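You operate a simulated robot arm through the tools that you are given. There is no shell and no other tool.

You are at the controls of a simulated two-armed robot. One attempt, no reset.

JOB
Lock up the black chase and prove it with a lift test.
Fine: with the key, yellow dot quoin first, then the white dot quoin, both into the green; key back; the chase ends between its corner bars. Set down upright: quoin key.

The check looks at the end state, three seconds after you hand in, the way a careful person would. Anything else that was tipped, shoved, dropped, spilled or broken makes it a failure.

ROBOT AND FRAMES
Two 6-joint arms with fingered hands on one trunk that stands fixed in place. Base frame: the origin is at the foot of the trunk, x ahead of it, y to its left, z up. Lengths are in mm, angles in degrees, forces in N, time in s.
The left shoulder is at [20, 157, 829], the right one opposite. With the tool pointing down near the work surface each hand reaches from about 100 to 820 mm from the base axis, measured 20 degrees to its own side. Payload 4.1 kg a hand.
The tool frame of a hand sits at the grasp point between the pads (the TCP): z along the fingers, y along the line on which they close. The tips reach 33 mm beyond it. The gripper opens to 112 mm; its body begins 39 mm behind the TCP. The gripper is a hand of 4 fingers: y runs from the thumb to the fingers, the wrist lies at [-16, -118, -200] in the tool frame.
Orientation is that of the tool frame in the base frame, as [roll, pitch, yaw] about the fixed x, y, z axes, in that order (R = Rz(yaw) Ry(pitch) Rx(roll)). With the fingers straight down and the wrist toward the robot, the tool's x, y and z point along [0, 1, 0], [1, 0, 0] and [0, 0, -1] of the base frame.

CONTROLS
- The arms move only by the tool nudge_tool. It takes "left_rows", "right_rows" or both (then of equal length, played together; a hand with none holds still); each is a list of rows, each a list of 2 entries, a list of its own where there are three numbers: the shift along the base's x, y, z in mm, then the turn, a rotation vector about the base's x, y, z in degrees. In form: [[[tx, ty, tz], [ax, ay, az]], ...]. A call has 1 to 20 rows; each row is the pose to reach, as a shift and turn from the pose commanded when the call began. Rows are played at 5 a second. More than 50 mm and 8.6 degrees between two rows, and nothing of the call is played. Where a pose cannot be reached the arm comes as near as it can. A force on the tool above 40 N (or 10 N above the force at the start of the call, whichever is more), or a blocked arm, ends the call early, and 0.2 s more pass. In this call time passes only in rows, and 0.2 s behind the last. The reply holds the time, the measured pose of the TCP, the force on the tool along the base axes, the opening and the grip force, in the units named above and with some noise, with the torque about the TCP (base axes, N m) and any sound that the robot's microphone picked up.
- Cameras (640 x 400 px; columns grow to the right, rows downward): "scene" is now at [48.6, -35.1, 1469.8]; the picture's right is [-0.39, -0.92, 0.00], its down [-0.52, 0.22, -0.83] and it looks along [0.76, -0.32, -0.56] (base axes); focal length 355 px, centre (320, 200). "left" rides on the left gripper at [-66, -89, -130] in its tool frame; the picture's right is [-0.79, -0.29, 0.54], its down [0.55, -0.71, 0.44] and it looks along [0.26, 0.64, 0.72] (tool axes); focal length 247 px, centre (320, 200). "right" rides on the right gripper at [66, -89, -130] in its tool frame; the picture's right is [-0.79, 0.29, -0.54], its down [-0.55, -0.71, 0.44] and it looks along [-0.26, 0.64, 0.72] (tool axes); focal length 247 px, centre (320, 200). There is no depth. A picture from a camera that has moved, and an enlarged one, comes with that camera's place and axes in the base frame and with its lens. The place of the scene camera against the robot may be out by one fixed shift of up to 12 mm in any direction.
- snapshot(camera): a new picture of that camera. The clock stands still meanwhile.
- finger_targets(index, middle, ring, thumb_bend, thumb_turn, hand): sets how far each is bent, from 0 (flat) to 1 (curled in); at 0.3 the hand is open as for a grip, at 0.7 the pads meet at the TCP. One left out holds its place. A second passes; each finger stops where it meets its share of the squeeze, and holds until it gets a number again. It is the only way to open and close the hand. It gives what a move gives, with no picture; readings hold the bend of each and the force on the fingers (four entries, about 0 where the hand has none), thumb and palm. thumb_turn goes from beside the hand (0) to across from the fingers (1), as for a grip.
- turn_head(pan, tilt): turns the head with the scene camera to pan (to the left, within 86 degrees either way) and tilt (down, from -29 to 69), counted from straight ahead of the robot. It gives what a move gives.
- close_up(camera, box): a new picture of the part [left, top, right, bottom] of that camera's present view, enlarged. The clock stands still meanwhile.
- job_done(): hands the job in; it is judged then, once.

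Nothing tells you positions but the pictures and the camera data. Unless the task says otherwise, let go and move clear before handing in.

The tools are called after ">>>" as name(argument=value, ...) on one line, values as JSON. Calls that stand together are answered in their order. nudge_tool: Moves the arms, as the interface text tells. Its arguments: {"type":"object","properties":{"left_rows":{"type":"array","items":{"type":"array"}},"right_rows":{"type":"array","items":{"type":"array"}}},"required":[]} The other tools are called the same way: finger_targets (index, middle, ring, thumb_bend, thumb_turn, hand) moves the fingers one by one; turn_head (pan, tilt) turns the head that bears the scene camera; snapshot (camera) takes a picture; close_up (camera, box) takes an enlarged picture of a part of a camera's view; job_done () hands the job in.

At the start:

```text
time: 0.0
left_tcp_pos: [463.1, -16.8, 1166.4]
left_tool_rot: [-179.9, 0.0, 65.8]
left_force: [-0.1, 0.1, -0.1]
left_ft_torque: [0.01, -0.05, 0.03]
left_grip_width: 111.5
left_grip_force: 0.1
left_shape: jaw
left_bend: [0.3, 0.3, 0.3, 0.3, 0.98]
left_finger forces: [0.1, 0.0, 0.1, 0.0, 0.1, 0.0]
right_tcp_pos: [380.3, -432.2, 1209.0]
right_tool_rot: [-180.0, 0.0, 65.9]
right_force: [0.8, -0.2, -0.4]
right_ft_torque: [0.03, 0.02, 0.01]
right_grip_width: 111.8
right_grip_force: 0.2
right_shape: jaw
right_bend: [0.3, 0.3, 0.3, 0.3, 0.98]
right_finger forces: [0.1, 0.1, 0.0, 0.0, 0.0, 0.1]
head pan, tilt (commanded): [-23.0, 34.3]
```

scene: 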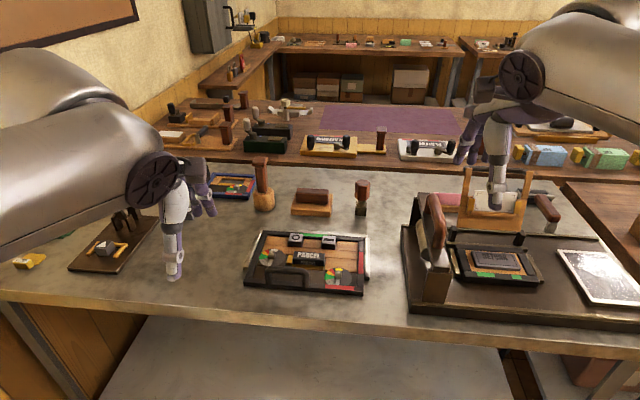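
right: 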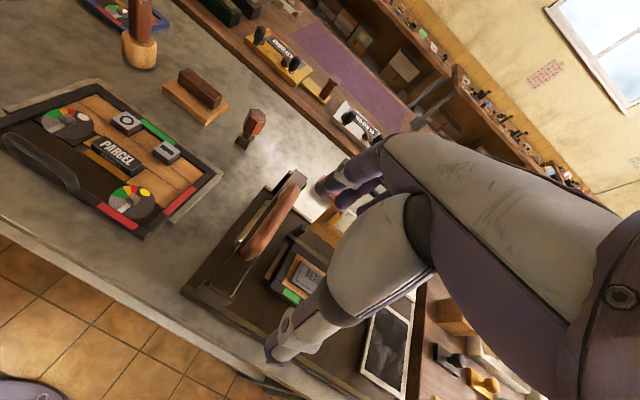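
left: 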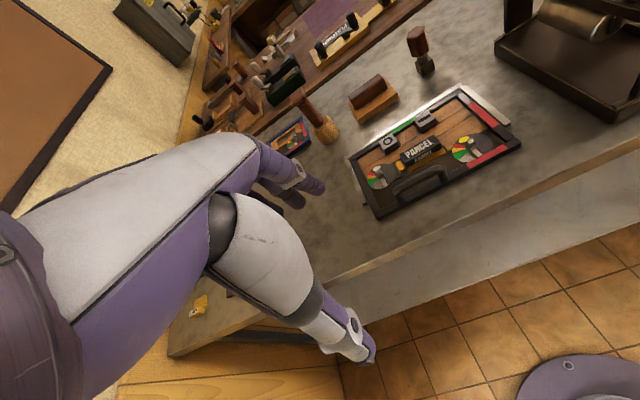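

I see a stone bench with a black chase (a "PARCEL" form with two dial quoins) between corner bars, a planer, a mallet-like tool, and a T-handled key standing behind it. I'll look closer at these before moving anything.

>>> close_up(camera="scene", box=[230, 170, 390, 300])

>>> close_up(camera="right", box=[0, 60, 280, 250])

>>> close_up(camera="left", box=[320, 10, 540, 230])

>>> close_up(camera="scene", box=[0, 140, 240, 290])

```text
3.08 times, centred on (310, 235) of scene
camera zoom: at [48.6, -35.1, 1469.8], right [-0.39, -0.92, 0.0], down [-0.52, 0.22, -0.83], along [0.76, -0.32, -0.56], focal length 1094 px, centre (351, 92)
```

zoom: 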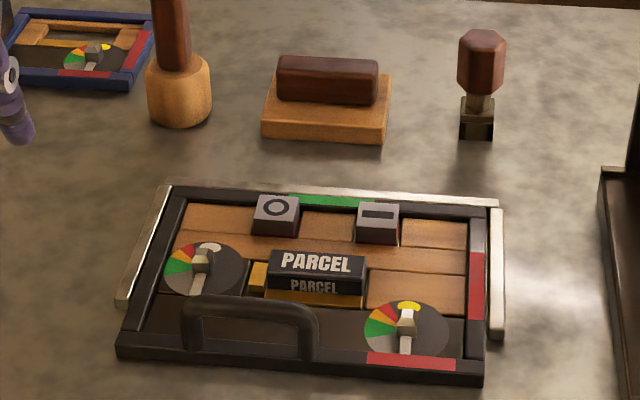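

```text
2.11 times, centred on (140, 155) of right
camera zoom: at [326.2, -336.0, 1340.2], right [-0.06, -0.84, 0.54], down [-0.87, -0.21, -0.44], along [0.48, -0.5, -0.72], focal length 520 px, centre (699, 295)
```

zoom: 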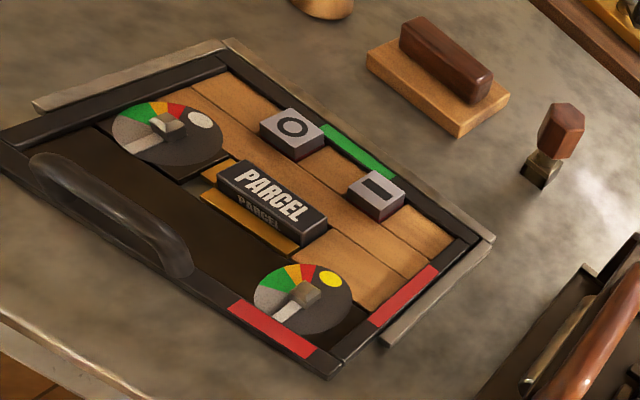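

```text
1.82 times, centred on (430, 120) of left
camera zoom: at [354.8, -38.5, 1297.2], right [-0.59, -0.61, -0.54], down [-0.42, 0.8, -0.44], along [0.69, -0.03, -0.72], focal length 449 px, centre (120, 346)
```

zoom: 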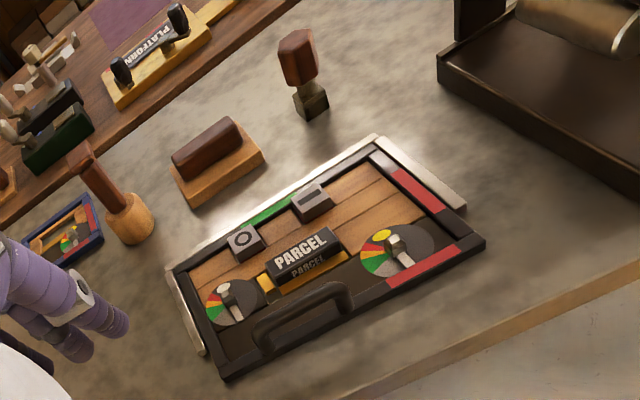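

```text
2.67 times, centred on (120, 215) of scene
camera zoom: at [48.6, -35.1, 1469.8], right [-0.39, -0.92, 0.0], down [-0.52, 0.22, -0.83], along [0.76, -0.32, -0.56], focal length 948 px, centre (853, 160)
```

zoom: 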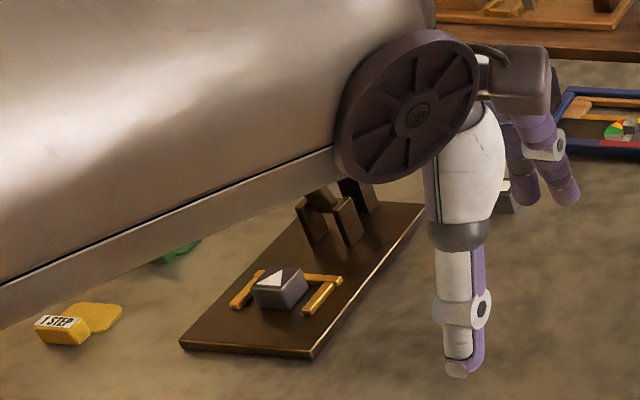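

The tool with the hexagonal red handle standing right-behind the chase looks like the quoin key, at about x 742, y -453, with its top near z 972. I'll take tight views of the key and the dials for detail.

>>> close_up(camera="scene", box=[340, 172, 384, 212])

>>> close_up(camera="scene", box=[315, 235, 365, 267])

>>> close_up(camera="scene", box=[255, 220, 305, 252])

>>> close_up(camera="right", box=[100, 170, 164, 210])

>>> close_up(camera="right", box=[220, 95, 276, 155])

>>> close_up(camera="left", box=[395, 15, 445, 85])

>>> close_up(camera="left", box=[440, 130, 488, 170])

```text
10.00 times, centred on (362, 192) of scene
camera zoom: at [48.6, -35.1, 1469.8], right [-0.39, -0.92, 0.0], down [-0.52, 0.22, -0.83], along [0.76, -0.32, -0.56], focal length 3554 px, centre (-100, 280)
```

zoom: 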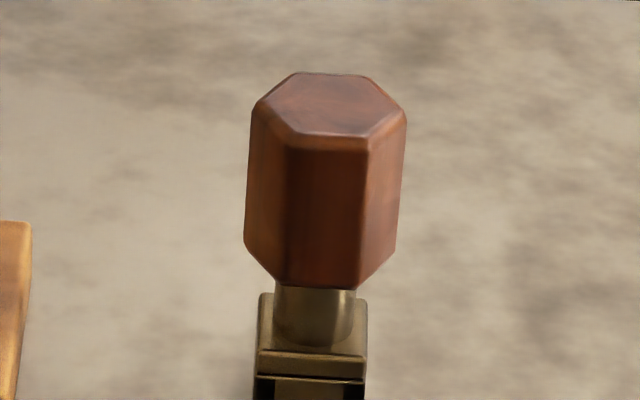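

```text
12.50 times, centred on (340, 251) of scene
camera zoom: at [48.6, -35.1, 1469.8], right [-0.39, -0.92, 0.0], down [-0.52, 0.22, -0.83], along [0.76, -0.32, -0.56], focal length 4443 px, centre (70, -438)
```

zoom: 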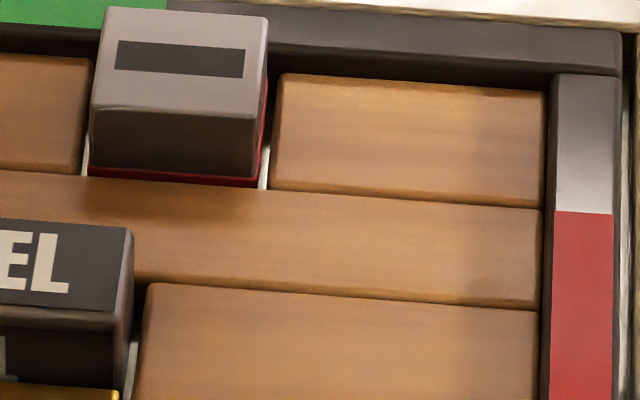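

```text
12.50 times, centred on (280, 236) of scene
camera zoom: at [48.6, -35.1, 1469.8], right [-0.39, -0.92, 0.0], down [-0.52, 0.22, -0.83], along [0.76, -0.32, -0.56], focal length 4443 px, centre (820, -250)
```

zoom: 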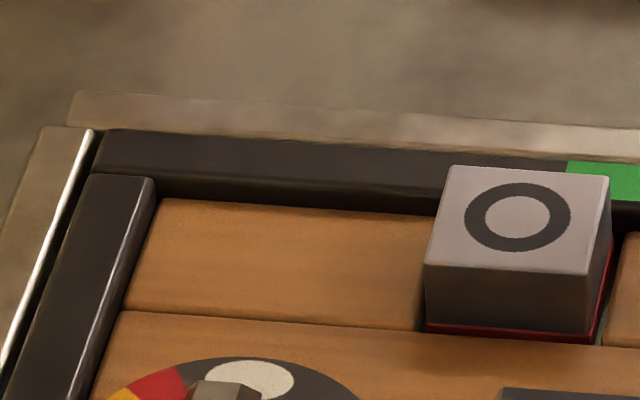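

```text
10.00 times, centred on (132, 190) of right
camera zoom: at [326.2, -336.0, 1340.2], right [-0.06, -0.84, 0.54], down [-0.87, -0.21, -0.44], along [0.48, -0.5, -0.72], focal length 2470 px, centre (2200, 300)
```

zoom: 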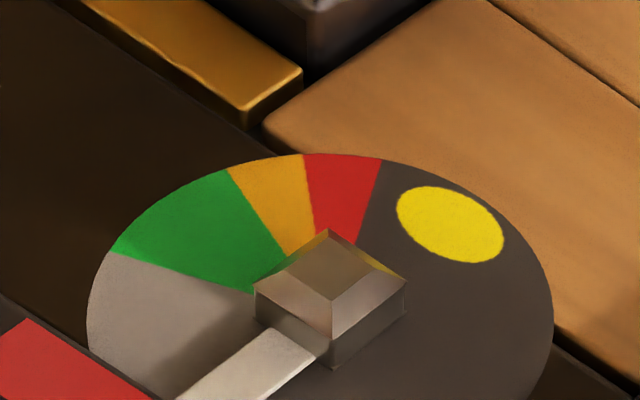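

```text
6.67 times, centred on (248, 125) of right
camera zoom: at [326.2, -336.0, 1340.2], right [-0.06, -0.84, 0.54], down [-0.87, -0.21, -0.44], along [0.48, -0.5, -0.72], focal length 1646 px, centre (800, 700)
```

zoom: 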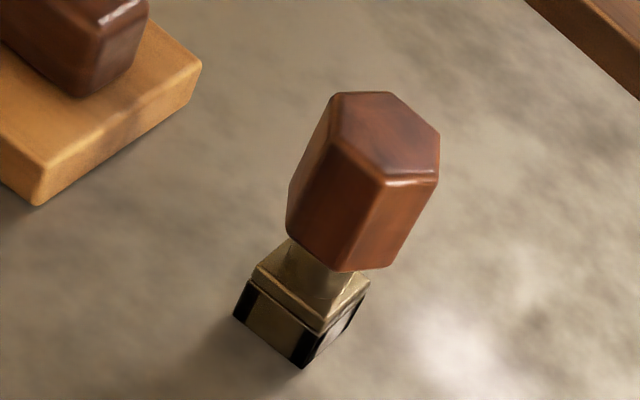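

```text
5.71 times, centred on (420, 50) of left
camera zoom: at [354.8, -38.5, 1297.2], right [-0.59, -0.61, -0.54], down [-0.42, 0.8, -0.44], along [0.69, -0.03, -0.72], focal length 1411 px, centre (-251, 1057)
```

zoom: 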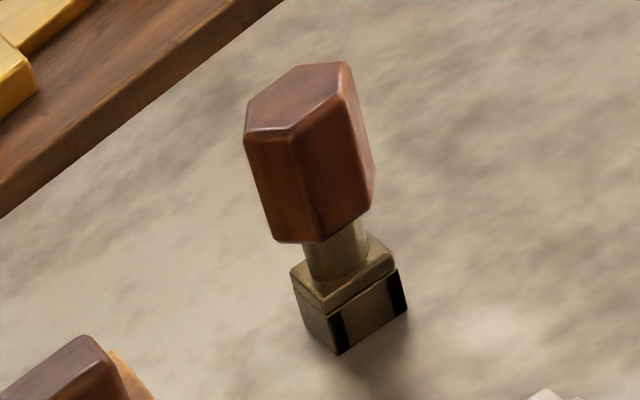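

```text
10.00 times, centred on (464, 150) of left
camera zoom: at [354.8, -38.5, 1297.2], right [-0.59, -0.61, -0.54], down [-0.42, 0.8, -0.44], along [0.69, -0.03, -0.72], focal length 2470 px, centre (-1120, 700)
```

zoom: 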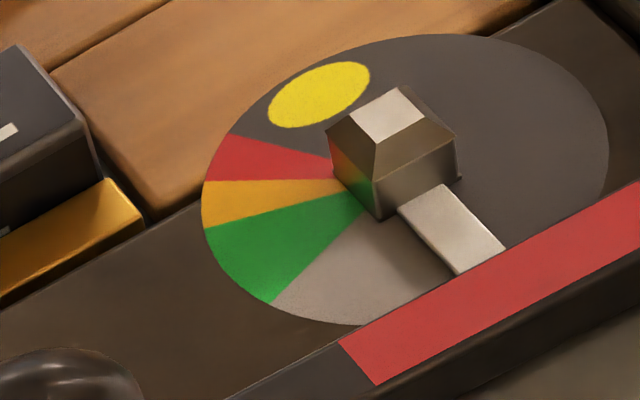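

The dials read clockwise from above: grey (loose), green, amber, red. Both pointers sit at the start of grey, so I have to stop in green. Next I'll zoom in on the white quoin and the handle from both hands to get their positions.

>>> close_up(camera="right", box=[40, 95, 120, 145])

>>> close_up(camera="left", box=[355, 155, 419, 195])

>>> close_up(camera="right", box=[0, 110, 112, 200])

>>> close_up(camera="left", box=[360, 150, 456, 220])

>>> close_up(camera="scene", box=[246, 225, 310, 265])

>>> close_up(camera="scene", box=[310, 258, 374, 298])

>>> close_up(camera="scene", box=[255, 255, 335, 305])

```text
8.00 times, centred on (80, 120) of right
camera zoom: at [326.2, -336.0, 1340.2], right [-0.06, -0.84, 0.54], down [-0.87, -0.21, -0.44], along [0.48, -0.5, -0.72], focal length 1976 px, centre (2240, 840)
```

zoom: 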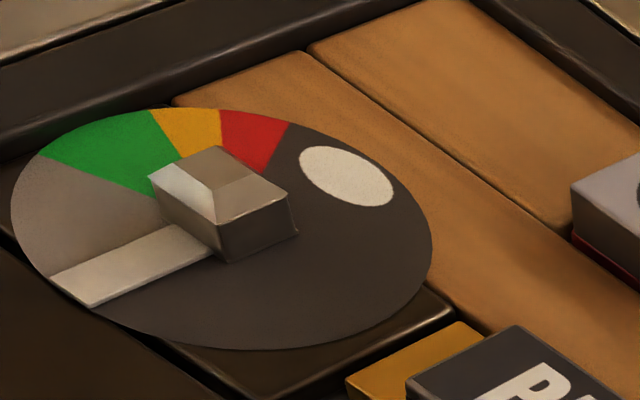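

```text
10.00 times, centred on (387, 175) of left
camera zoom: at [354.8, -38.5, 1297.2], right [-0.59, -0.61, -0.54], down [-0.42, 0.8, -0.44], along [0.69, -0.03, -0.72], focal length 2470 px, centre (-350, 450)
```

zoom: 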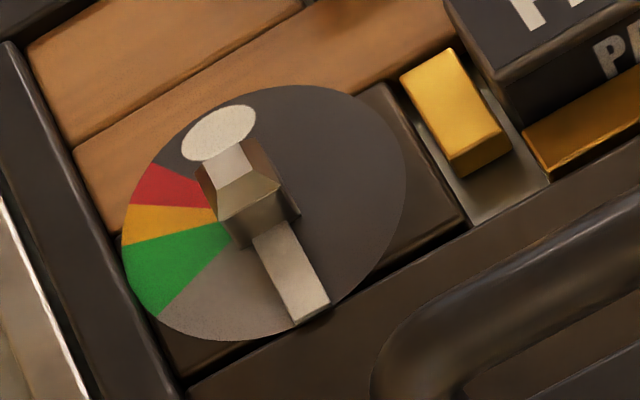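

```text
4.44 times, centred on (56, 155) of right
camera zoom: at [326.2, -336.0, 1340.2], right [-0.06, -0.84, 0.54], down [-0.87, -0.21, -0.44], along [0.48, -0.5, -0.72], focal length 1098 px, centre (1493, 400)
```

zoom: 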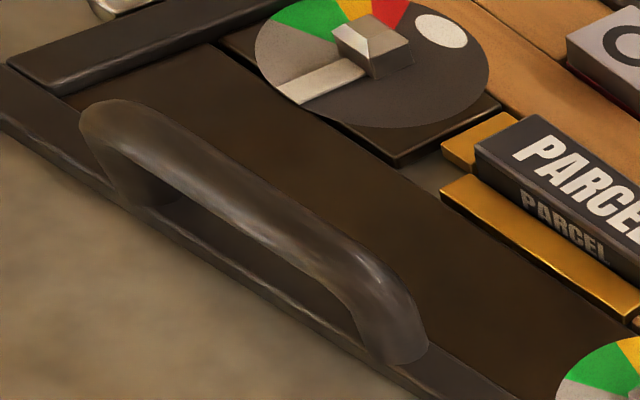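

```text
5.71 times, centred on (408, 185) of left
camera zoom: at [354.8, -38.5, 1297.2], right [-0.59, -0.61, -0.54], down [-0.42, 0.8, -0.44], along [0.69, -0.03, -0.72], focal length 1411 px, centre (-183, 286)
```

zoom: 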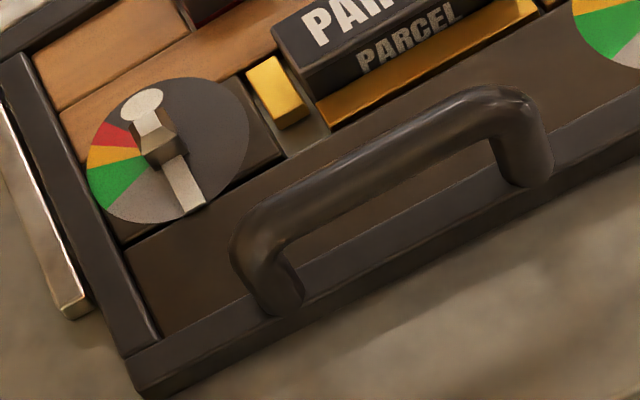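

```text
10.00 times, centred on (278, 245) of scene
camera zoom: at [48.6, -35.1, 1469.8], right [-0.39, -0.92, 0.0], down [-0.52, 0.22, -0.83], along [0.76, -0.32, -0.56], focal length 3554 px, centre (740, -250)
```

zoom: 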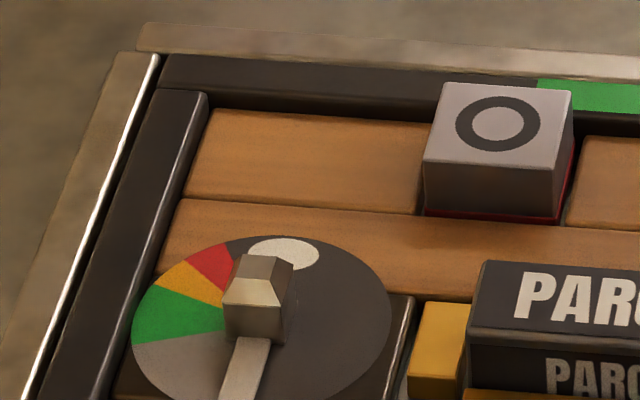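

```text
10.00 times, centred on (342, 278) of scene
camera zoom: at [48.6, -35.1, 1469.8], right [-0.39, -0.92, 0.0], down [-0.52, 0.22, -0.83], along [0.76, -0.32, -0.56], focal length 3554 px, centre (100, -580)
```

zoom: 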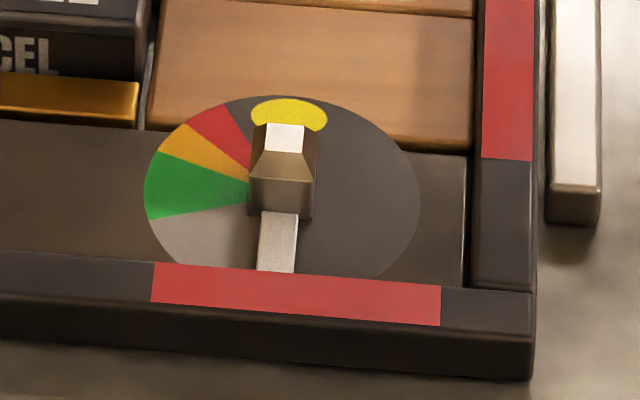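

```text
8.00 times, centred on (295, 280) of scene
camera zoom: at [48.6, -35.1, 1469.8], right [-0.39, -0.92, 0.0], down [-0.52, 0.22, -0.83], along [0.76, -0.32, -0.56], focal length 2843 px, centre (520, -440)
```

zoom: 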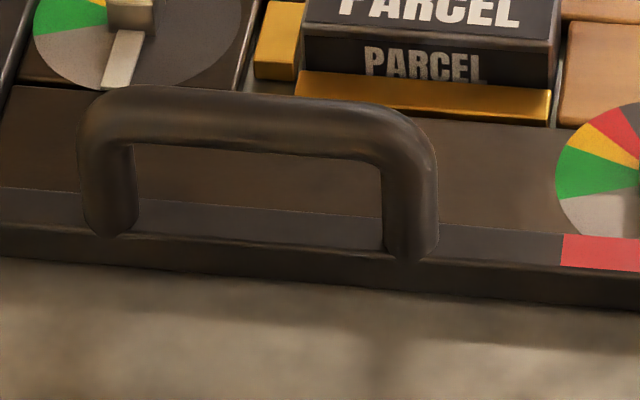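

Triangulating from the two hand cameras gives these positions:
- Key: about (742, -454), bench about z 869.
- Yellow stud: about (532, -283, 902). White stud: about (650, -169, 900).
- Chase: yawed about -29°.

The key is near the edge of reach, so I'll move the right hand toward it up high and see how far the arm goes.

>>> nudge_tool(right_rows=[[[40, 0, 0], [0, 0, 0]], [[80, 0, 0], [0, 0, 0]], [[120, 0, 0], [0, 0, 0]], [[160, 0, 0], [0, 0, 0]], [[200, 0, -20], [0, 0, 0]], [[240, 0, -40], [0, 0, 0]]])

```text
time: 1.4
left_tcp_pos: [462.7, -16.4, 1166.8]
left_tool_rot: [179.9, 0.1, 65.8]
left_force: [-0.4, 1.1, 0.6]
left_ft_torque: [0.01, -0.01, -0.01]
left_grip_width: 111.3
left_grip_force: 0.1
left_shape: jaw
left_bend: [0.3, 0.3, 0.3, 0.3, 0.98]
left_finger forces: [0.0, 0.1, 0.1, 0.0, 0.1, 0.0]
right_tcp_pos: [621.0, -434.8, 1170.2]
right_tool_rot: [179.9, -0.2, 65.9]
right_force: [-0.6, 0.3, 1.0]
right_ft_torque: [0.01, -0.1, 0.0]
right_grip_width: 111.8
right_grip_force: 0.1
right_shape: jaw
right_bend: [0.3, 0.3, 0.3, 0.3, 0.98]
right_finger forces: [0.0, 0.0, 0.1, 0.1, 0.1, 0.0]
head pan, tilt (commanded): [-23.0, 34.3]
```

The arm reaches farther than I expected. I'll look from here before going over the key.

>>> snapshot(camera="scene")

>>> snapshot(camera="right")

```text
taken
camera scene: at [47.7, -35.1, 1469.9], right [-0.39, -0.92, 0.0], down [-0.52, 0.22, -0.83], along [0.76, -0.32, -0.56], focal length 355 px, centre (320, 200)
```

scene: 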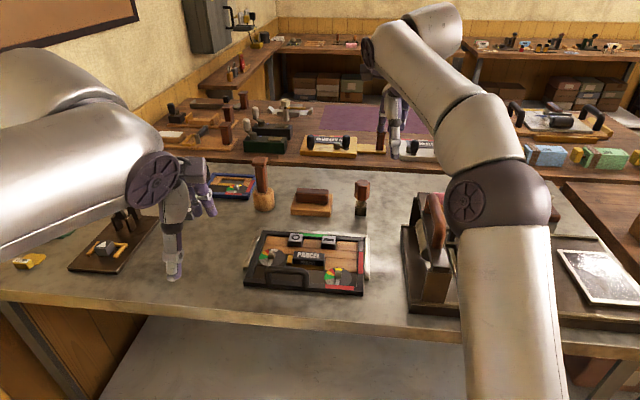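

```text
taken
camera right: at [567.0, -338.8, 1300.1], right [-0.06, -0.84, 0.54], down [-0.87, -0.21, -0.44], along [0.48, -0.5, -0.72], focal length 247 px, centre (320, 200)
```

right: 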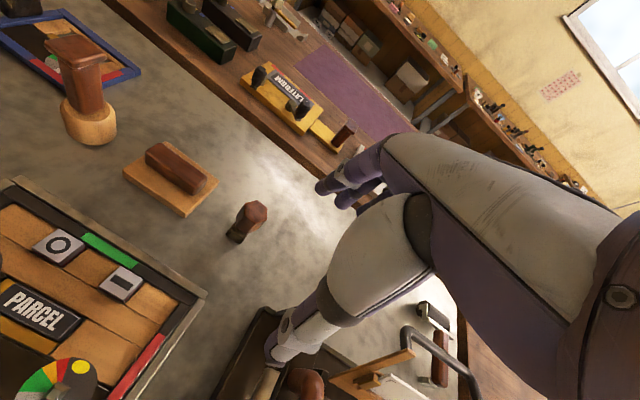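

The view is clear. Next are tight close-ups of the key and the chase from this new position of the right camera.

>>> close_up(camera="right", box=[216, 192, 280, 252])

>>> close_up(camera="right", box=[0, 170, 240, 400])

>>> close_up(camera="scene", box=[380, 60, 640, 340])

```text
6.67 times, centred on (248, 222) of right
camera zoom: at [567.0, -338.8, 1300.1], right [-0.06, -0.84, 0.54], down [-0.87, -0.21, -0.44], along [0.48, -0.5, -0.72], focal length 1646 px, centre (800, 53)
```

zoom: 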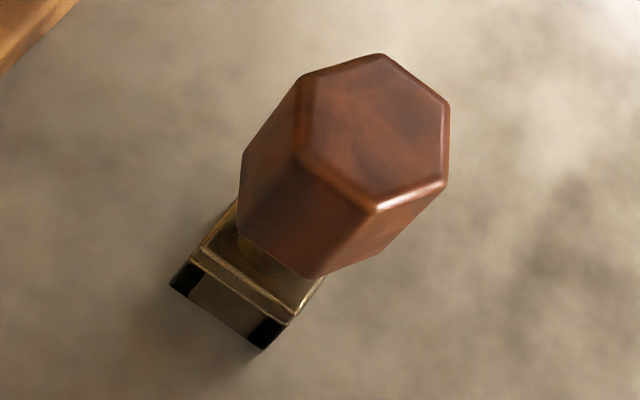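

```text
1.74 times, centred on (120, 285) of right
camera zoom: at [567.0, -338.8, 1300.1], right [-0.06, -0.84, 0.54], down [-0.87, -0.21, -0.44], along [0.48, -0.5, -0.72], focal length 430 px, centre (668, 52)
```

zoom: 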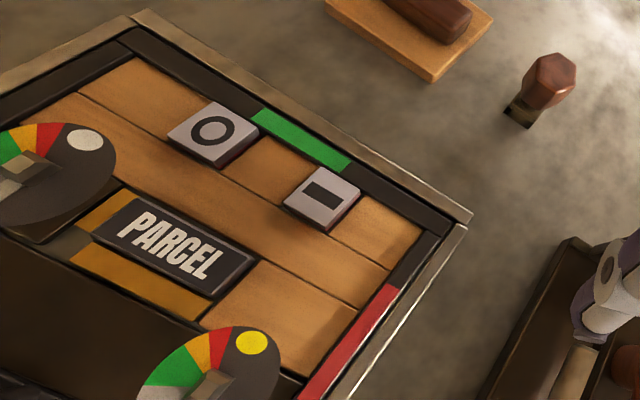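

```text
1.43 times, centred on (510, 200) of scene
camera zoom: at [47.7, -35.1, 1469.9], right [-0.39, -0.92, 0.0], down [-0.52, 0.22, -0.83], along [0.76, -0.32, -0.56], focal length 508 px, centre (49, 200)
```

zoom: 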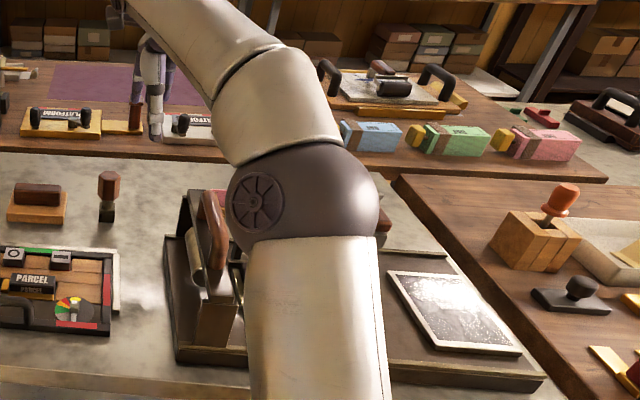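

The key stands at about (736, -449) with its hex flats and socket at yaw about -29°, which matches the studs. I'll lower the right hand in stages to just above it, watching the elbow against the press.

>>> nudge_tool(right_rows=[[[15, -3, -25], [0, 0, -1]], [[30, -5, -50], [0, 0, -3]], [[45, -8, -75], [0, 0, -5.4]], [[55, -10, -95], [0, 0, -5.4]], [[65, -12, -110], [0, 0, -5.4]]])

>>> snapshot(camera="scene")

>>> snapshot(camera="right")

```text
time: 2.6
left_tcp_pos: [463.4, -17.1, 1167.0]
left_tool_rot: [-180.0, 0.0, 65.7]
left_force: [0.1, 0.5, 0.6]
left_ft_torque: [-0.02, -0.01, 0.01]
left_grip_width: 111.5
left_grip_force: 0.1
left_shape: jaw
left_bend: [0.3, 0.3, 0.3, 0.3, 0.98]
left_finger forces: [0.1, 0.0, 0.0, 0.1, 0.1, 0.1]
right_tcp_pos: [685.8, -446.5, 1058.4]
right_tool_rot: [-179.9, 0.0, 60.4]
right_force: [-0.3, 0.7, 0.2]
right_ft_torque: [0.02, -0.05, 0.01]
right_grip_width: 111.7
right_grip_force: 0.0
right_shape: jaw
right_bend: [0.3, 0.3, 0.3, 0.3, 0.98]
right_finger forces: [0.0, 0.0, 0.1, 0.0, 0.0, 0.0]
head pan, tilt (commanded): [-23.0, 34.3]
```

```text
taken
camera scene: at [48.3, -35.1, 1469.8], right [-0.39, -0.92, 0.0], down [-0.52, 0.22, -0.83], along [0.76, -0.32, -0.56], focal length 355 px, centre (320, 200)
```

scene: 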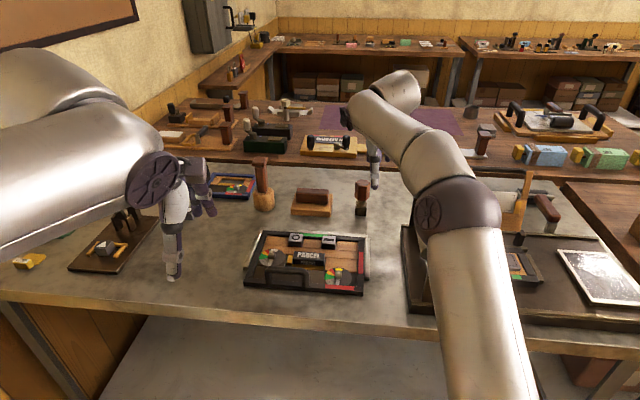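

```text
taken
camera right: at [640.1, -344.0, 1190.1], right [-0.14, -0.83, 0.54], down [-0.89, -0.13, -0.44], along [0.43, -0.54, -0.72], focal length 247 px, centre (320, 200)
```

right: 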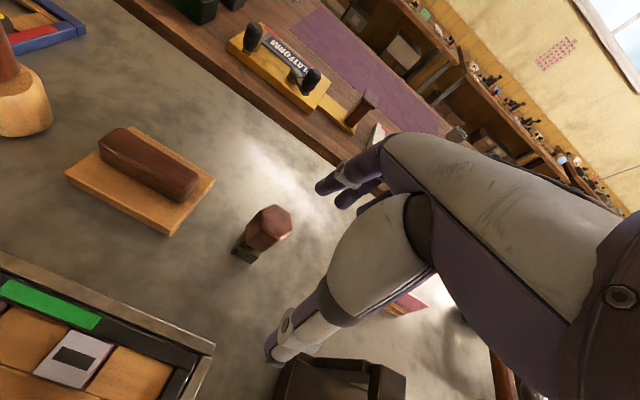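

The right arm now passes over the press. Before going lower I want to know how high the press lever is compared with the forearm, so I'll look from the left camera and zoom the scene camera.

>>> snapshot(camera="left")

>>> close_up(camera="scene", box=[340, 80, 600, 340])

>>> close_up(camera="right", box=[240, 260, 480, 400])

```text
taken
camera left: at [354.5, -38.4, 1297.2], right [-0.59, -0.61, -0.54], down [-0.42, 0.8, -0.44], along [0.69, -0.03, -0.72], focal length 247 px, centre (320, 200)
```

left: 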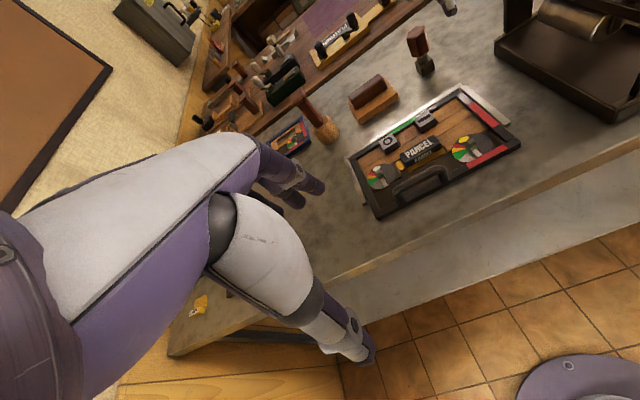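

```text
1.54 times, centred on (470, 210) of scene
camera zoom: at [48.3, -35.1, 1469.8], right [-0.39, -0.92, 0.0], down [-0.52, 0.22, -0.83], along [0.76, -0.32, -0.56], focal length 547 px, centre (89, 185)
```

zoom: 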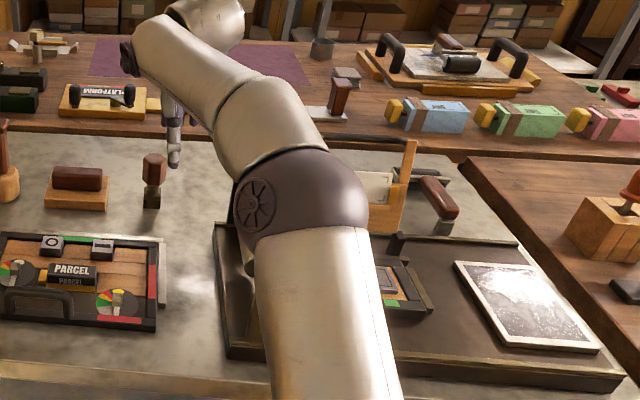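

```text
2.67 times, centred on (360, 330) of right
camera zoom: at [640.1, -344.0, 1190.1], right [-0.14, -0.83, 0.54], down [-0.89, -0.13, -0.44], along [0.43, -0.54, -0.72], focal length 659 px, centre (213, -147)
```

zoom: 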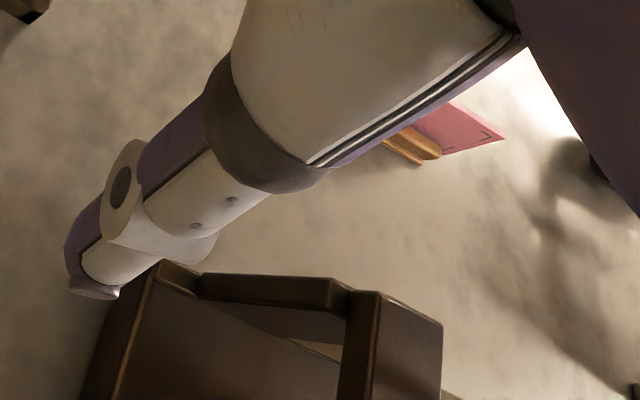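

The left camera just misses the lever. I'll turn the left hand in place, well up in the air, so its camera looks at the press and the right forearm from the side.

>>> nudge_tool(left_rows=[[[0, 0, 5], [0, 0, -8]], [[0, 0, 10], [0, 0, -16]], [[0, 0, 15], [0, 0, -24]], [[0, 0, 20], [0, 0, -32]], [[0, 0, 20], [0, 0, -40]]])

>>> snapshot(camera="left")

```text
time: 3.8
left_tcp_pos: [462.6, -16.8, 1187.0]
left_tool_rot: [180.0, 0.1, 25.6]
left_force: [-0.3, -0.3, -0.1]
left_ft_torque: [0.02, -0.01, -0.02]
left_grip_width: 111.6
left_grip_force: 0.1
left_shape: jaw
left_bend: [0.3, 0.3, 0.3, 0.3, 0.98]
left_finger forces: [0.1, 0.0, 0.0, 0.0, 0.0, 0.0]
right_tcp_pos: [684.3, -445.8, 1059.3]
right_tool_rot: [180.0, 0.0, 60.5]
right_force: [-0.3, 0.2, 1.0]
right_ft_torque: [-0.04, -0.04, -0.02]
right_grip_width: 111.7
right_grip_force: 0.0
right_shape: jaw
right_bend: [0.3, 0.3, 0.3, 0.3, 0.98]
right_finger forces: [0.0, 0.0, 0.1, 0.0, 0.0, 0.0]
head pan, tilt (commanded): [-23.0, 34.3]
```

```text
taken
camera left: at [364.9, 36.9, 1316.9], right [-0.84, -0.09, -0.54], down [0.19, 0.88, -0.44], along [0.51, -0.47, -0.72], focal length 247 px, centre (320, 200)
```

left: 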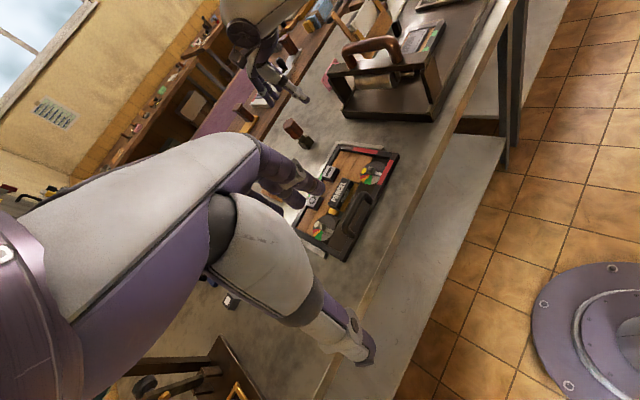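

This angle shows the press and its hoop handle. I'll enlarge it to judge the handle's height.

>>> close_up(camera="left", box=[220, 0, 480, 160])

>>> turn_head(pan=-40, tilt=30)

>>> snapshot(camera="scene")

```text
2.46 times, centred on (350, 80) of left
camera zoom: at [364.9, 36.9, 1316.9], right [-0.84, -0.09, -0.54], down [0.19, 0.88, -0.44], along [0.51, -0.47, -0.72], focal length 608 px, centre (246, 495)
```

zoom: 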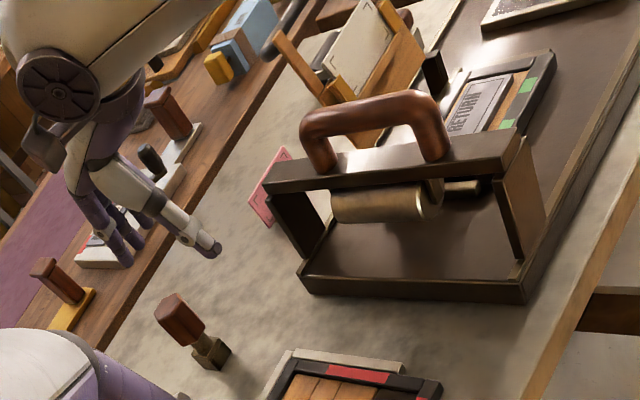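

```text
time: 4.6
left_tcp_pos: [463.2, -17.4, 1187.2]
left_tool_rot: [-180.0, 0.0, 25.8]
left_force: [0.3, -0.2, 0.0]
left_ft_torque: [0.0, 0.01, 0.01]
left_grip_width: 111.9
left_grip_force: 0.0
left_shape: jaw
left_bend: [0.3, 0.3, 0.3, 0.3, 0.98]
left_finger forces: [0.0, 0.1, 0.0, 0.0, 0.0, 0.0]
right_tcp_pos: [684.9, -446.1, 1059.5]
right_tool_rot: [180.0, -0.1, 60.4]
right_force: [1.0, -1.4, 0.0]
right_ft_torque: [-0.01, 0.02, -0.04]
right_grip_width: 111.6
right_grip_force: 0.0
right_shape: jaw
right_bend: [0.3, 0.3, 0.3, 0.3, 0.98]
right_finger forces: [0.0, 0.0, 0.1, 0.0, 0.0, 0.1]
head pan, tilt (commanded): [-40.0, 30.0]
```

```text
taken
camera scene: at [36.5, -58.7, 1476.6], right [-0.64, -0.77, 0.0], down [-0.38, 0.32, -0.87], along [0.66, -0.56, -0.5], focal length 355 px, centre (320, 200)
```

scene: 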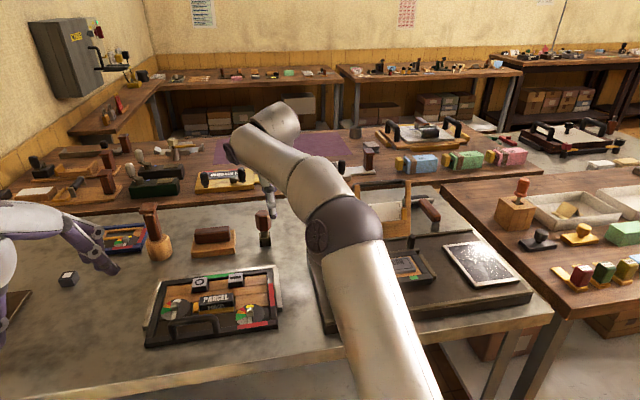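

The hoop handle tops out near z 1050 and sits off to the side of the forearm's path, so lowering should be safe. I'll zoom on the key from this closer viewpoint to pin down its position.

>>> close_up(camera="right", box=[216, 192, 312, 272])

>>> close_up(camera="scene", box=[235, 170, 299, 260])

>>> close_up(camera="left", box=[276, 110, 324, 160])

```text
5.00 times, centred on (264, 232) of right
camera zoom: at [640.3, -343.8, 1190.1], right [-0.14, -0.83, 0.54], down [-0.89, -0.13, -0.44], along [0.43, -0.54, -0.72], focal length 1235 px, centre (600, 40)
```

zoom: 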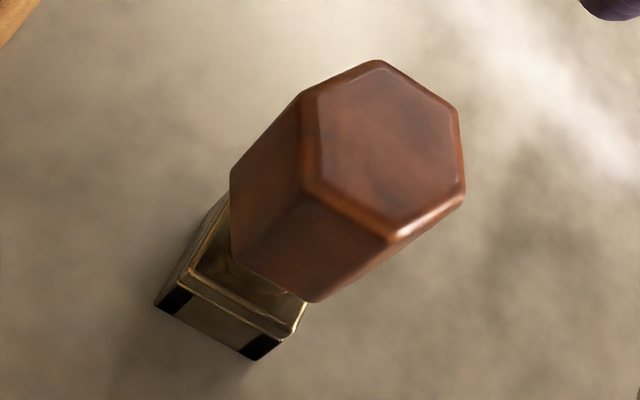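

```text
4.44 times, centred on (267, 215) of scene
camera zoom: at [36.5, -58.7, 1476.6], right [-0.64, -0.77, 0.0], down [-0.38, 0.32, -0.87], along [0.66, -0.56, -0.5], focal length 1580 px, centre (556, 133)
```

zoom: 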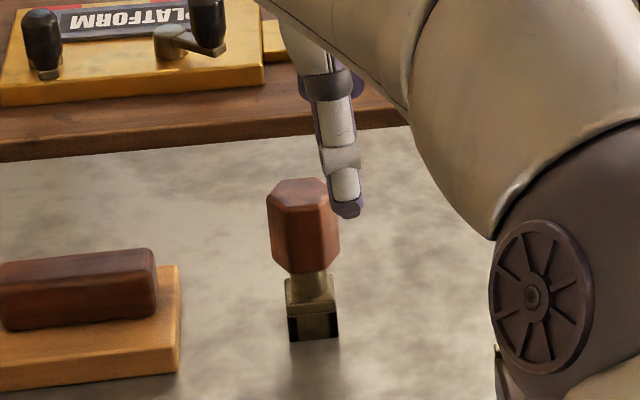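

```text
8.00 times, centred on (300, 135) of left
camera zoom: at [364.9, 36.7, 1316.9], right [-0.84, -0.09, -0.54], down [0.19, 0.88, -0.44], along [0.51, -0.47, -0.72], focal length 1976 px, centre (480, 720)
```

zoom: 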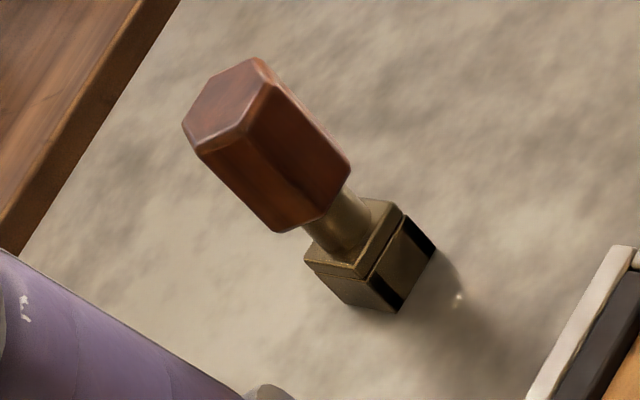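

The views now agree: bench z is about 881, the key stands at about (736, -445.5) with its top at 976, the yellow stud is at (535, -281, 900) and the white stud at (651, -168, 901). I'll go over the key and come straight down with an open hand.

>>> nudge_tool(right_rows=[[[25, 0, 0], [0, 0, 0]], [[51, 0.5, -5], [0, 0, 0]], [[51, 0.5, -20], [0, 0, 0]], [[51, 0.5, -40], [0, 0, 0]]])

>>> close_up(camera="scene", box=[200, 90, 440, 330])

>>> close_up(camera="left", box=[220, 0, 480, 160])

>>> snapshot(camera="right")

```text
time: 5.6
left_tcp_pos: [463.2, -16.8, 1186.7]
left_tool_rot: [179.9, 0.0, 25.7]
left_force: [-0.7, 0.0, 0.3]
left_ft_torque: [-0.01, -0.02, 0.0]
left_grip_width: 111.6
left_grip_force: 0.0
left_shape: jaw
left_bend: [0.3, 0.3, 0.3, 0.3, 0.98]
left_finger forces: [0.1, 0.0, 0.1, 0.0, 0.0, 0.1]
right_tcp_pos: [725.2, -438.1, 1015.9]
right_tool_rot: [180.0, 0.0, 60.4]
right_force: [-0.4, -0.5, 1.0]
right_ft_torque: [0.02, -0.06, -0.02]
right_grip_width: 111.7
right_grip_force: 0.0
right_shape: jaw
right_bend: [0.3, 0.3, 0.3, 0.3, 0.98]
right_finger forces: [0.0, 0.0, 0.0, 0.1, 0.0, 0.0]
right hand out of reach, approached as far as the arm can: row 1, 2, 3, 4
head pan, tilt (commanded): [-40.0, 30.0]
```

```text
1.67 times, centred on (320, 210) of scene
camera zoom: at [36.2, -58.6, 1476.6], right [-0.64, -0.77, 0.0], down [-0.38, 0.32, -0.87], along [0.66, -0.56, -0.5], focal length 592 px, centre (320, 183)
```

zoom: 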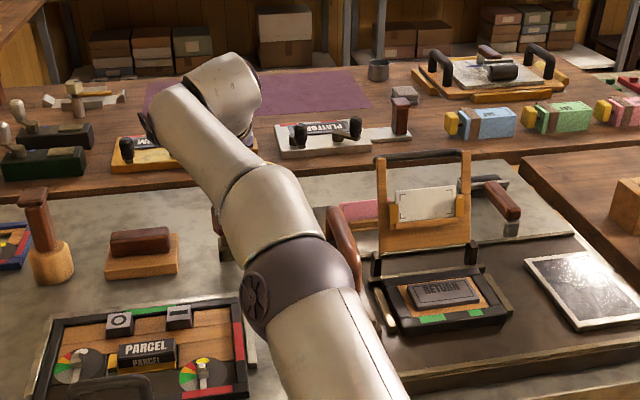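

```text
2.46 times, centred on (350, 80) of left
camera zoom: at [364.6, 36.9, 1317.1], right [-0.84, -0.09, -0.54], down [0.19, 0.88, -0.44], along [0.51, -0.47, -0.72], focal length 608 px, centre (246, 495)
```

zoom: 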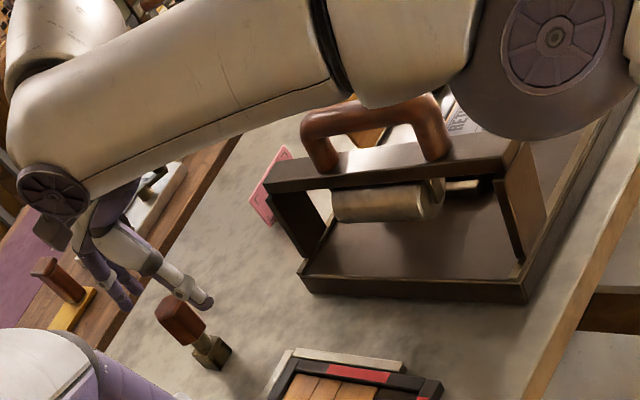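

```text
taken
camera right: at [680.3, -336.7, 1146.3], right [-0.14, -0.83, 0.54], down [-0.89, -0.13, -0.44], along [0.43, -0.54, -0.72], focal length 247 px, centre (320, 200)
```

right: 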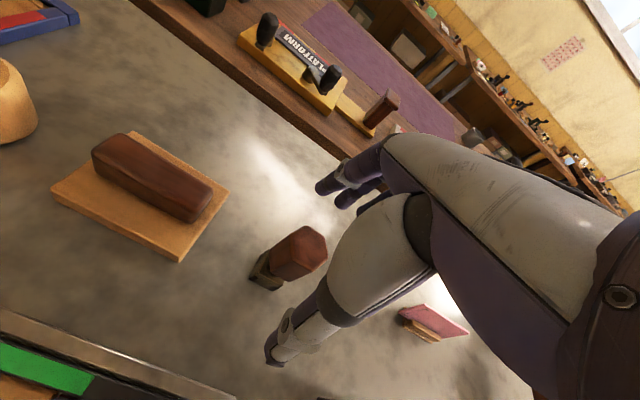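

The arm is just short at this height, about 13 mm off along the closing line, but its reach improves lower down and the open hand has plenty of margin. The elbow is clear of the press hoop, so I'll keep descending in small steps.

>>> nudge_tool(right_rows=[[[0, 0, -12], [0, 0, 0]], [[0, 0, -24], [0, 0, 0]], [[0, 0, -36], [0, 0, 0]]])

>>> snapshot(camera="right")

>>> close_up(camera="left", box=[220, 0, 480, 160])

```text
time: 6.4
left_tcp_pos: [463.6, -17.4, 1185.9]
left_tool_rot: [180.0, 0.1, 25.7]
left_force: [0.3, 0.9, -0.2]
left_ft_torque: [-0.01, 0.01, -0.05]
left_grip_width: 111.9
left_grip_force: 0.0
left_shape: jaw
left_bend: [0.3, 0.3, 0.3, 0.3, 0.98]
left_finger forces: [0.0, 0.0, 0.1, 0.0, 0.0, 0.0]
right_tcp_pos: [725.5, -437.8, 978.0]
right_tool_rot: [180.0, 0.1, 60.4]
right_force: [0.5, -0.7, -0.5]
right_ft_torque: [-0.01, 0.0, 0.02]
right_grip_width: 111.7
right_grip_force: 0.0
right_shape: jaw
right_bend: [0.3, 0.3, 0.3, 0.3, 0.98]
right_finger forces: [0.0, 0.1, 0.0, 0.0, 0.0, 0.1]
head pan, tilt (commanded): [-40.0, 30.0]
```

```text
taken
camera right: at [680.5, -336.3, 1108.8], right [-0.14, -0.83, 0.54], down [-0.89, -0.13, -0.44], along [0.43, -0.54, -0.72], focal length 247 px, centre (320, 200)
```

right: 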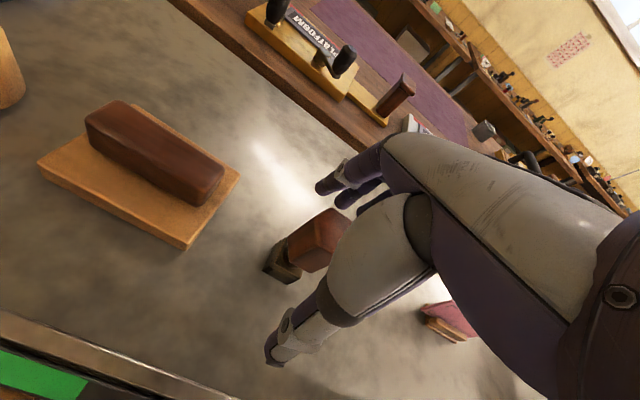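

```text
2.46 times, centred on (350, 80) of left
camera zoom: at [364.9, 36.9, 1316.9], right [-0.84, -0.09, -0.54], down [0.19, 0.88, -0.44], along [0.51, -0.47, -0.72], focal length 608 px, centre (246, 495)
```

zoom: 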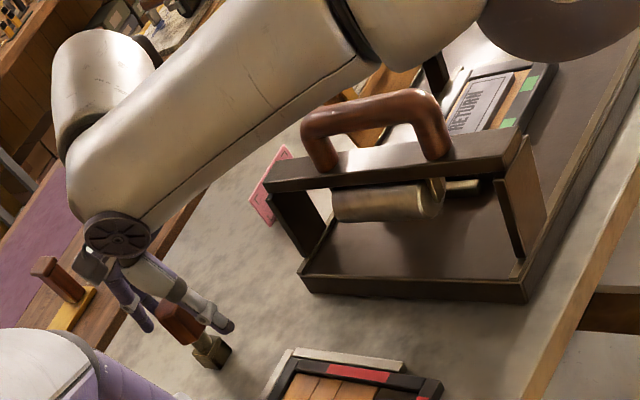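

The key is between thumb and fingers. I'll shift the last 13 mm along the closing line and come down to grip height.

>>> nudge_tool(right_rows=[[[5, -4, -9], [0, 0, 0]], [[10.5, -7.7, -18], [0, 0, 0]], [[10.5, -7.7, -27], [0, 0, 0]]])

>>> snapshot(camera="right")

>>> close_up(camera="left", box=[240, 70, 340, 160])

>>> close_up(camera="scene", box=[200, 130, 360, 260])

```text
time: 7.2
left_tcp_pos: [463.5, -16.7, 1186.8]
left_tool_rot: [180.0, 0.0, 25.8]
left_force: [-0.8, 0.2, 0.6]
left_ft_torque: [0.02, -0.01, 0.0]
left_grip_width: 111.8
left_grip_force: 0.0
left_shape: jaw
left_bend: [0.3, 0.3, 0.3, 0.3, 0.98]
left_finger forces: [0.1, 0.0, 0.0, 0.1, 0.0, 0.1]
right_tcp_pos: [735.5, -445.6, 951.6]
right_tool_rot: [180.0, -0.1, 60.4]
right_force: [-0.3, 0.4, -0.6]
right_ft_torque: [-0.03, 0.02, 0.0]
right_grip_width: 111.7
right_grip_force: 0.1
right_shape: jaw
right_bend: [0.3, 0.3, 0.3, 0.3, 0.98]
right_finger forces: [0.1, 0.0, 0.1, 0.0, 0.1, 0.1]
head pan, tilt (commanded): [-40.0, 30.0]
```

```text
taken
camera right: at [690.0, -343.9, 1081.6], right [-0.14, -0.83, 0.54], down [-0.89, -0.13, -0.44], along [0.43, -0.54, -0.72], focal length 247 px, centre (320, 200)
```

right: 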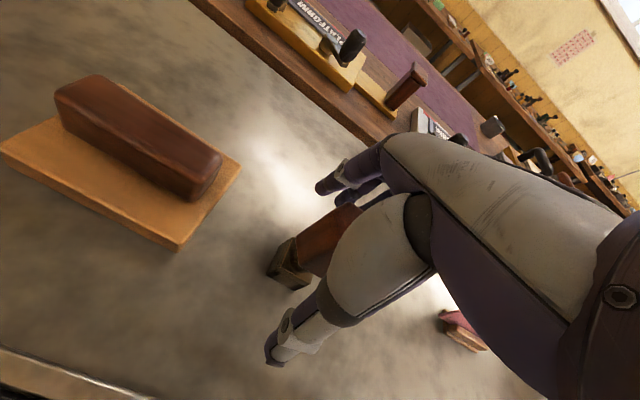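

```text
4.44 times, centred on (290, 115) of left
camera zoom: at [364.9, 36.8, 1316.9], right [-0.84, -0.09, -0.54], down [0.19, 0.88, -0.44], along [0.51, -0.47, -0.72], focal length 1098 px, centre (453, 578)
```

zoom: 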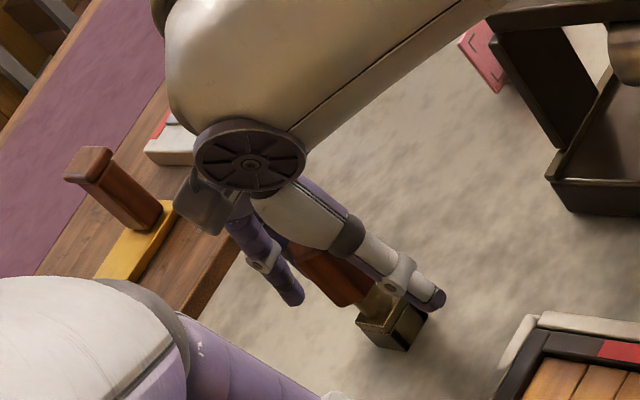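

```text
3.08 times, centred on (280, 195) of scene
camera zoom: at [36.4, -58.7, 1476.6], right [-0.64, -0.77, 0.0], down [-0.38, 0.32, -0.87], along [0.66, -0.56, -0.5], focal length 1094 px, centre (443, 215)
```

zoom: 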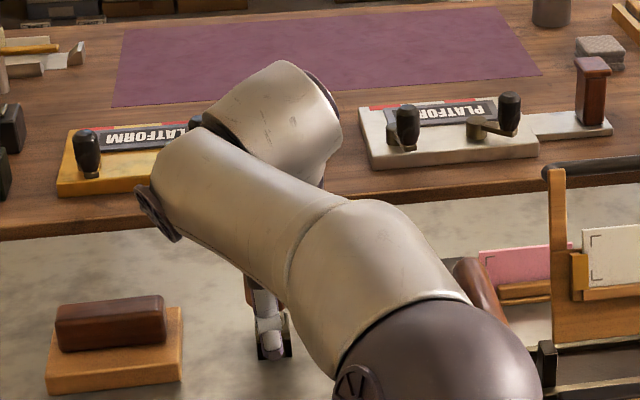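

The hand is positioned around the hex handle. I'll close part-way first so nothing gets shoved, then squeeze.

>>> finger_targets(hand="right", index=0.52, middle=0.52, ring=0.52, thumb_bend=0.52, thumb_turn=1)

>>> snapshot(camera="right")

>>> close_up(camera="left", box=[260, 90, 340, 160])

```text
time: 8.2
left_tcp_pos: [462.4, -16.7, 1186.6]
left_tool_rot: [180.0, 0.0, 25.8]
left_force: [1.2, 0.5, 0.3]
left_ft_torque: [0.02, -0.02, 0.02]
left_grip_width: 111.8
left_grip_force: 0.0
left_shape: jaw
left_bend: [0.3, 0.3, 0.3, 0.3, 0.98]
left_finger forces: [0.0, 0.0, 0.0, 0.0, 0.1, 0.0]
right_tcp_pos: [736.7, -445.6, 949.9]
right_tool_rot: [-180.0, 0.0, 60.5]
right_force: [0.7, -0.2, 0.3]
right_ft_torque: [0.01, 0.01, 0.01]
right_grip_width: 52.7
right_grip_force: 0.0
right_shape: fingers
right_bend: [0.52, 0.52, 0.52, 0.52, 1.0]
right_finger forces: [0.1, 0.1, 0.0, 0.1, 0.0, 0.0]
head pan, tilt (commanded): [-40.0, 30.0]
```

```text
taken
camera right: at [690.0, -343.8, 1081.4], right [-0.14, -0.83, 0.54], down [-0.89, -0.13, -0.44], along [0.43, -0.54, -0.72], focal length 247 px, centre (320, 200)
```

right: 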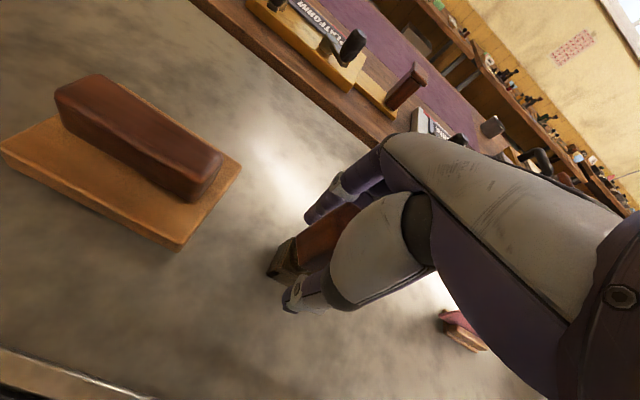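

```text
5.71 times, centred on (300, 125) of left
camera zoom: at [365.0, 36.8, 1316.9], right [-0.84, -0.09, -0.54], down [0.19, 0.88, -0.44], along [0.51, -0.47, -0.72], focal length 1411 px, centre (434, 629)
```

zoom: 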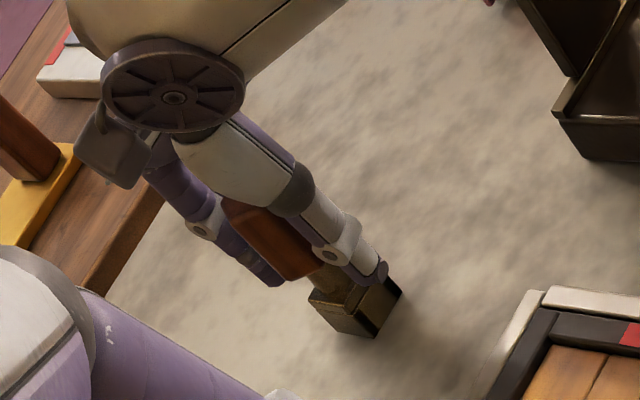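

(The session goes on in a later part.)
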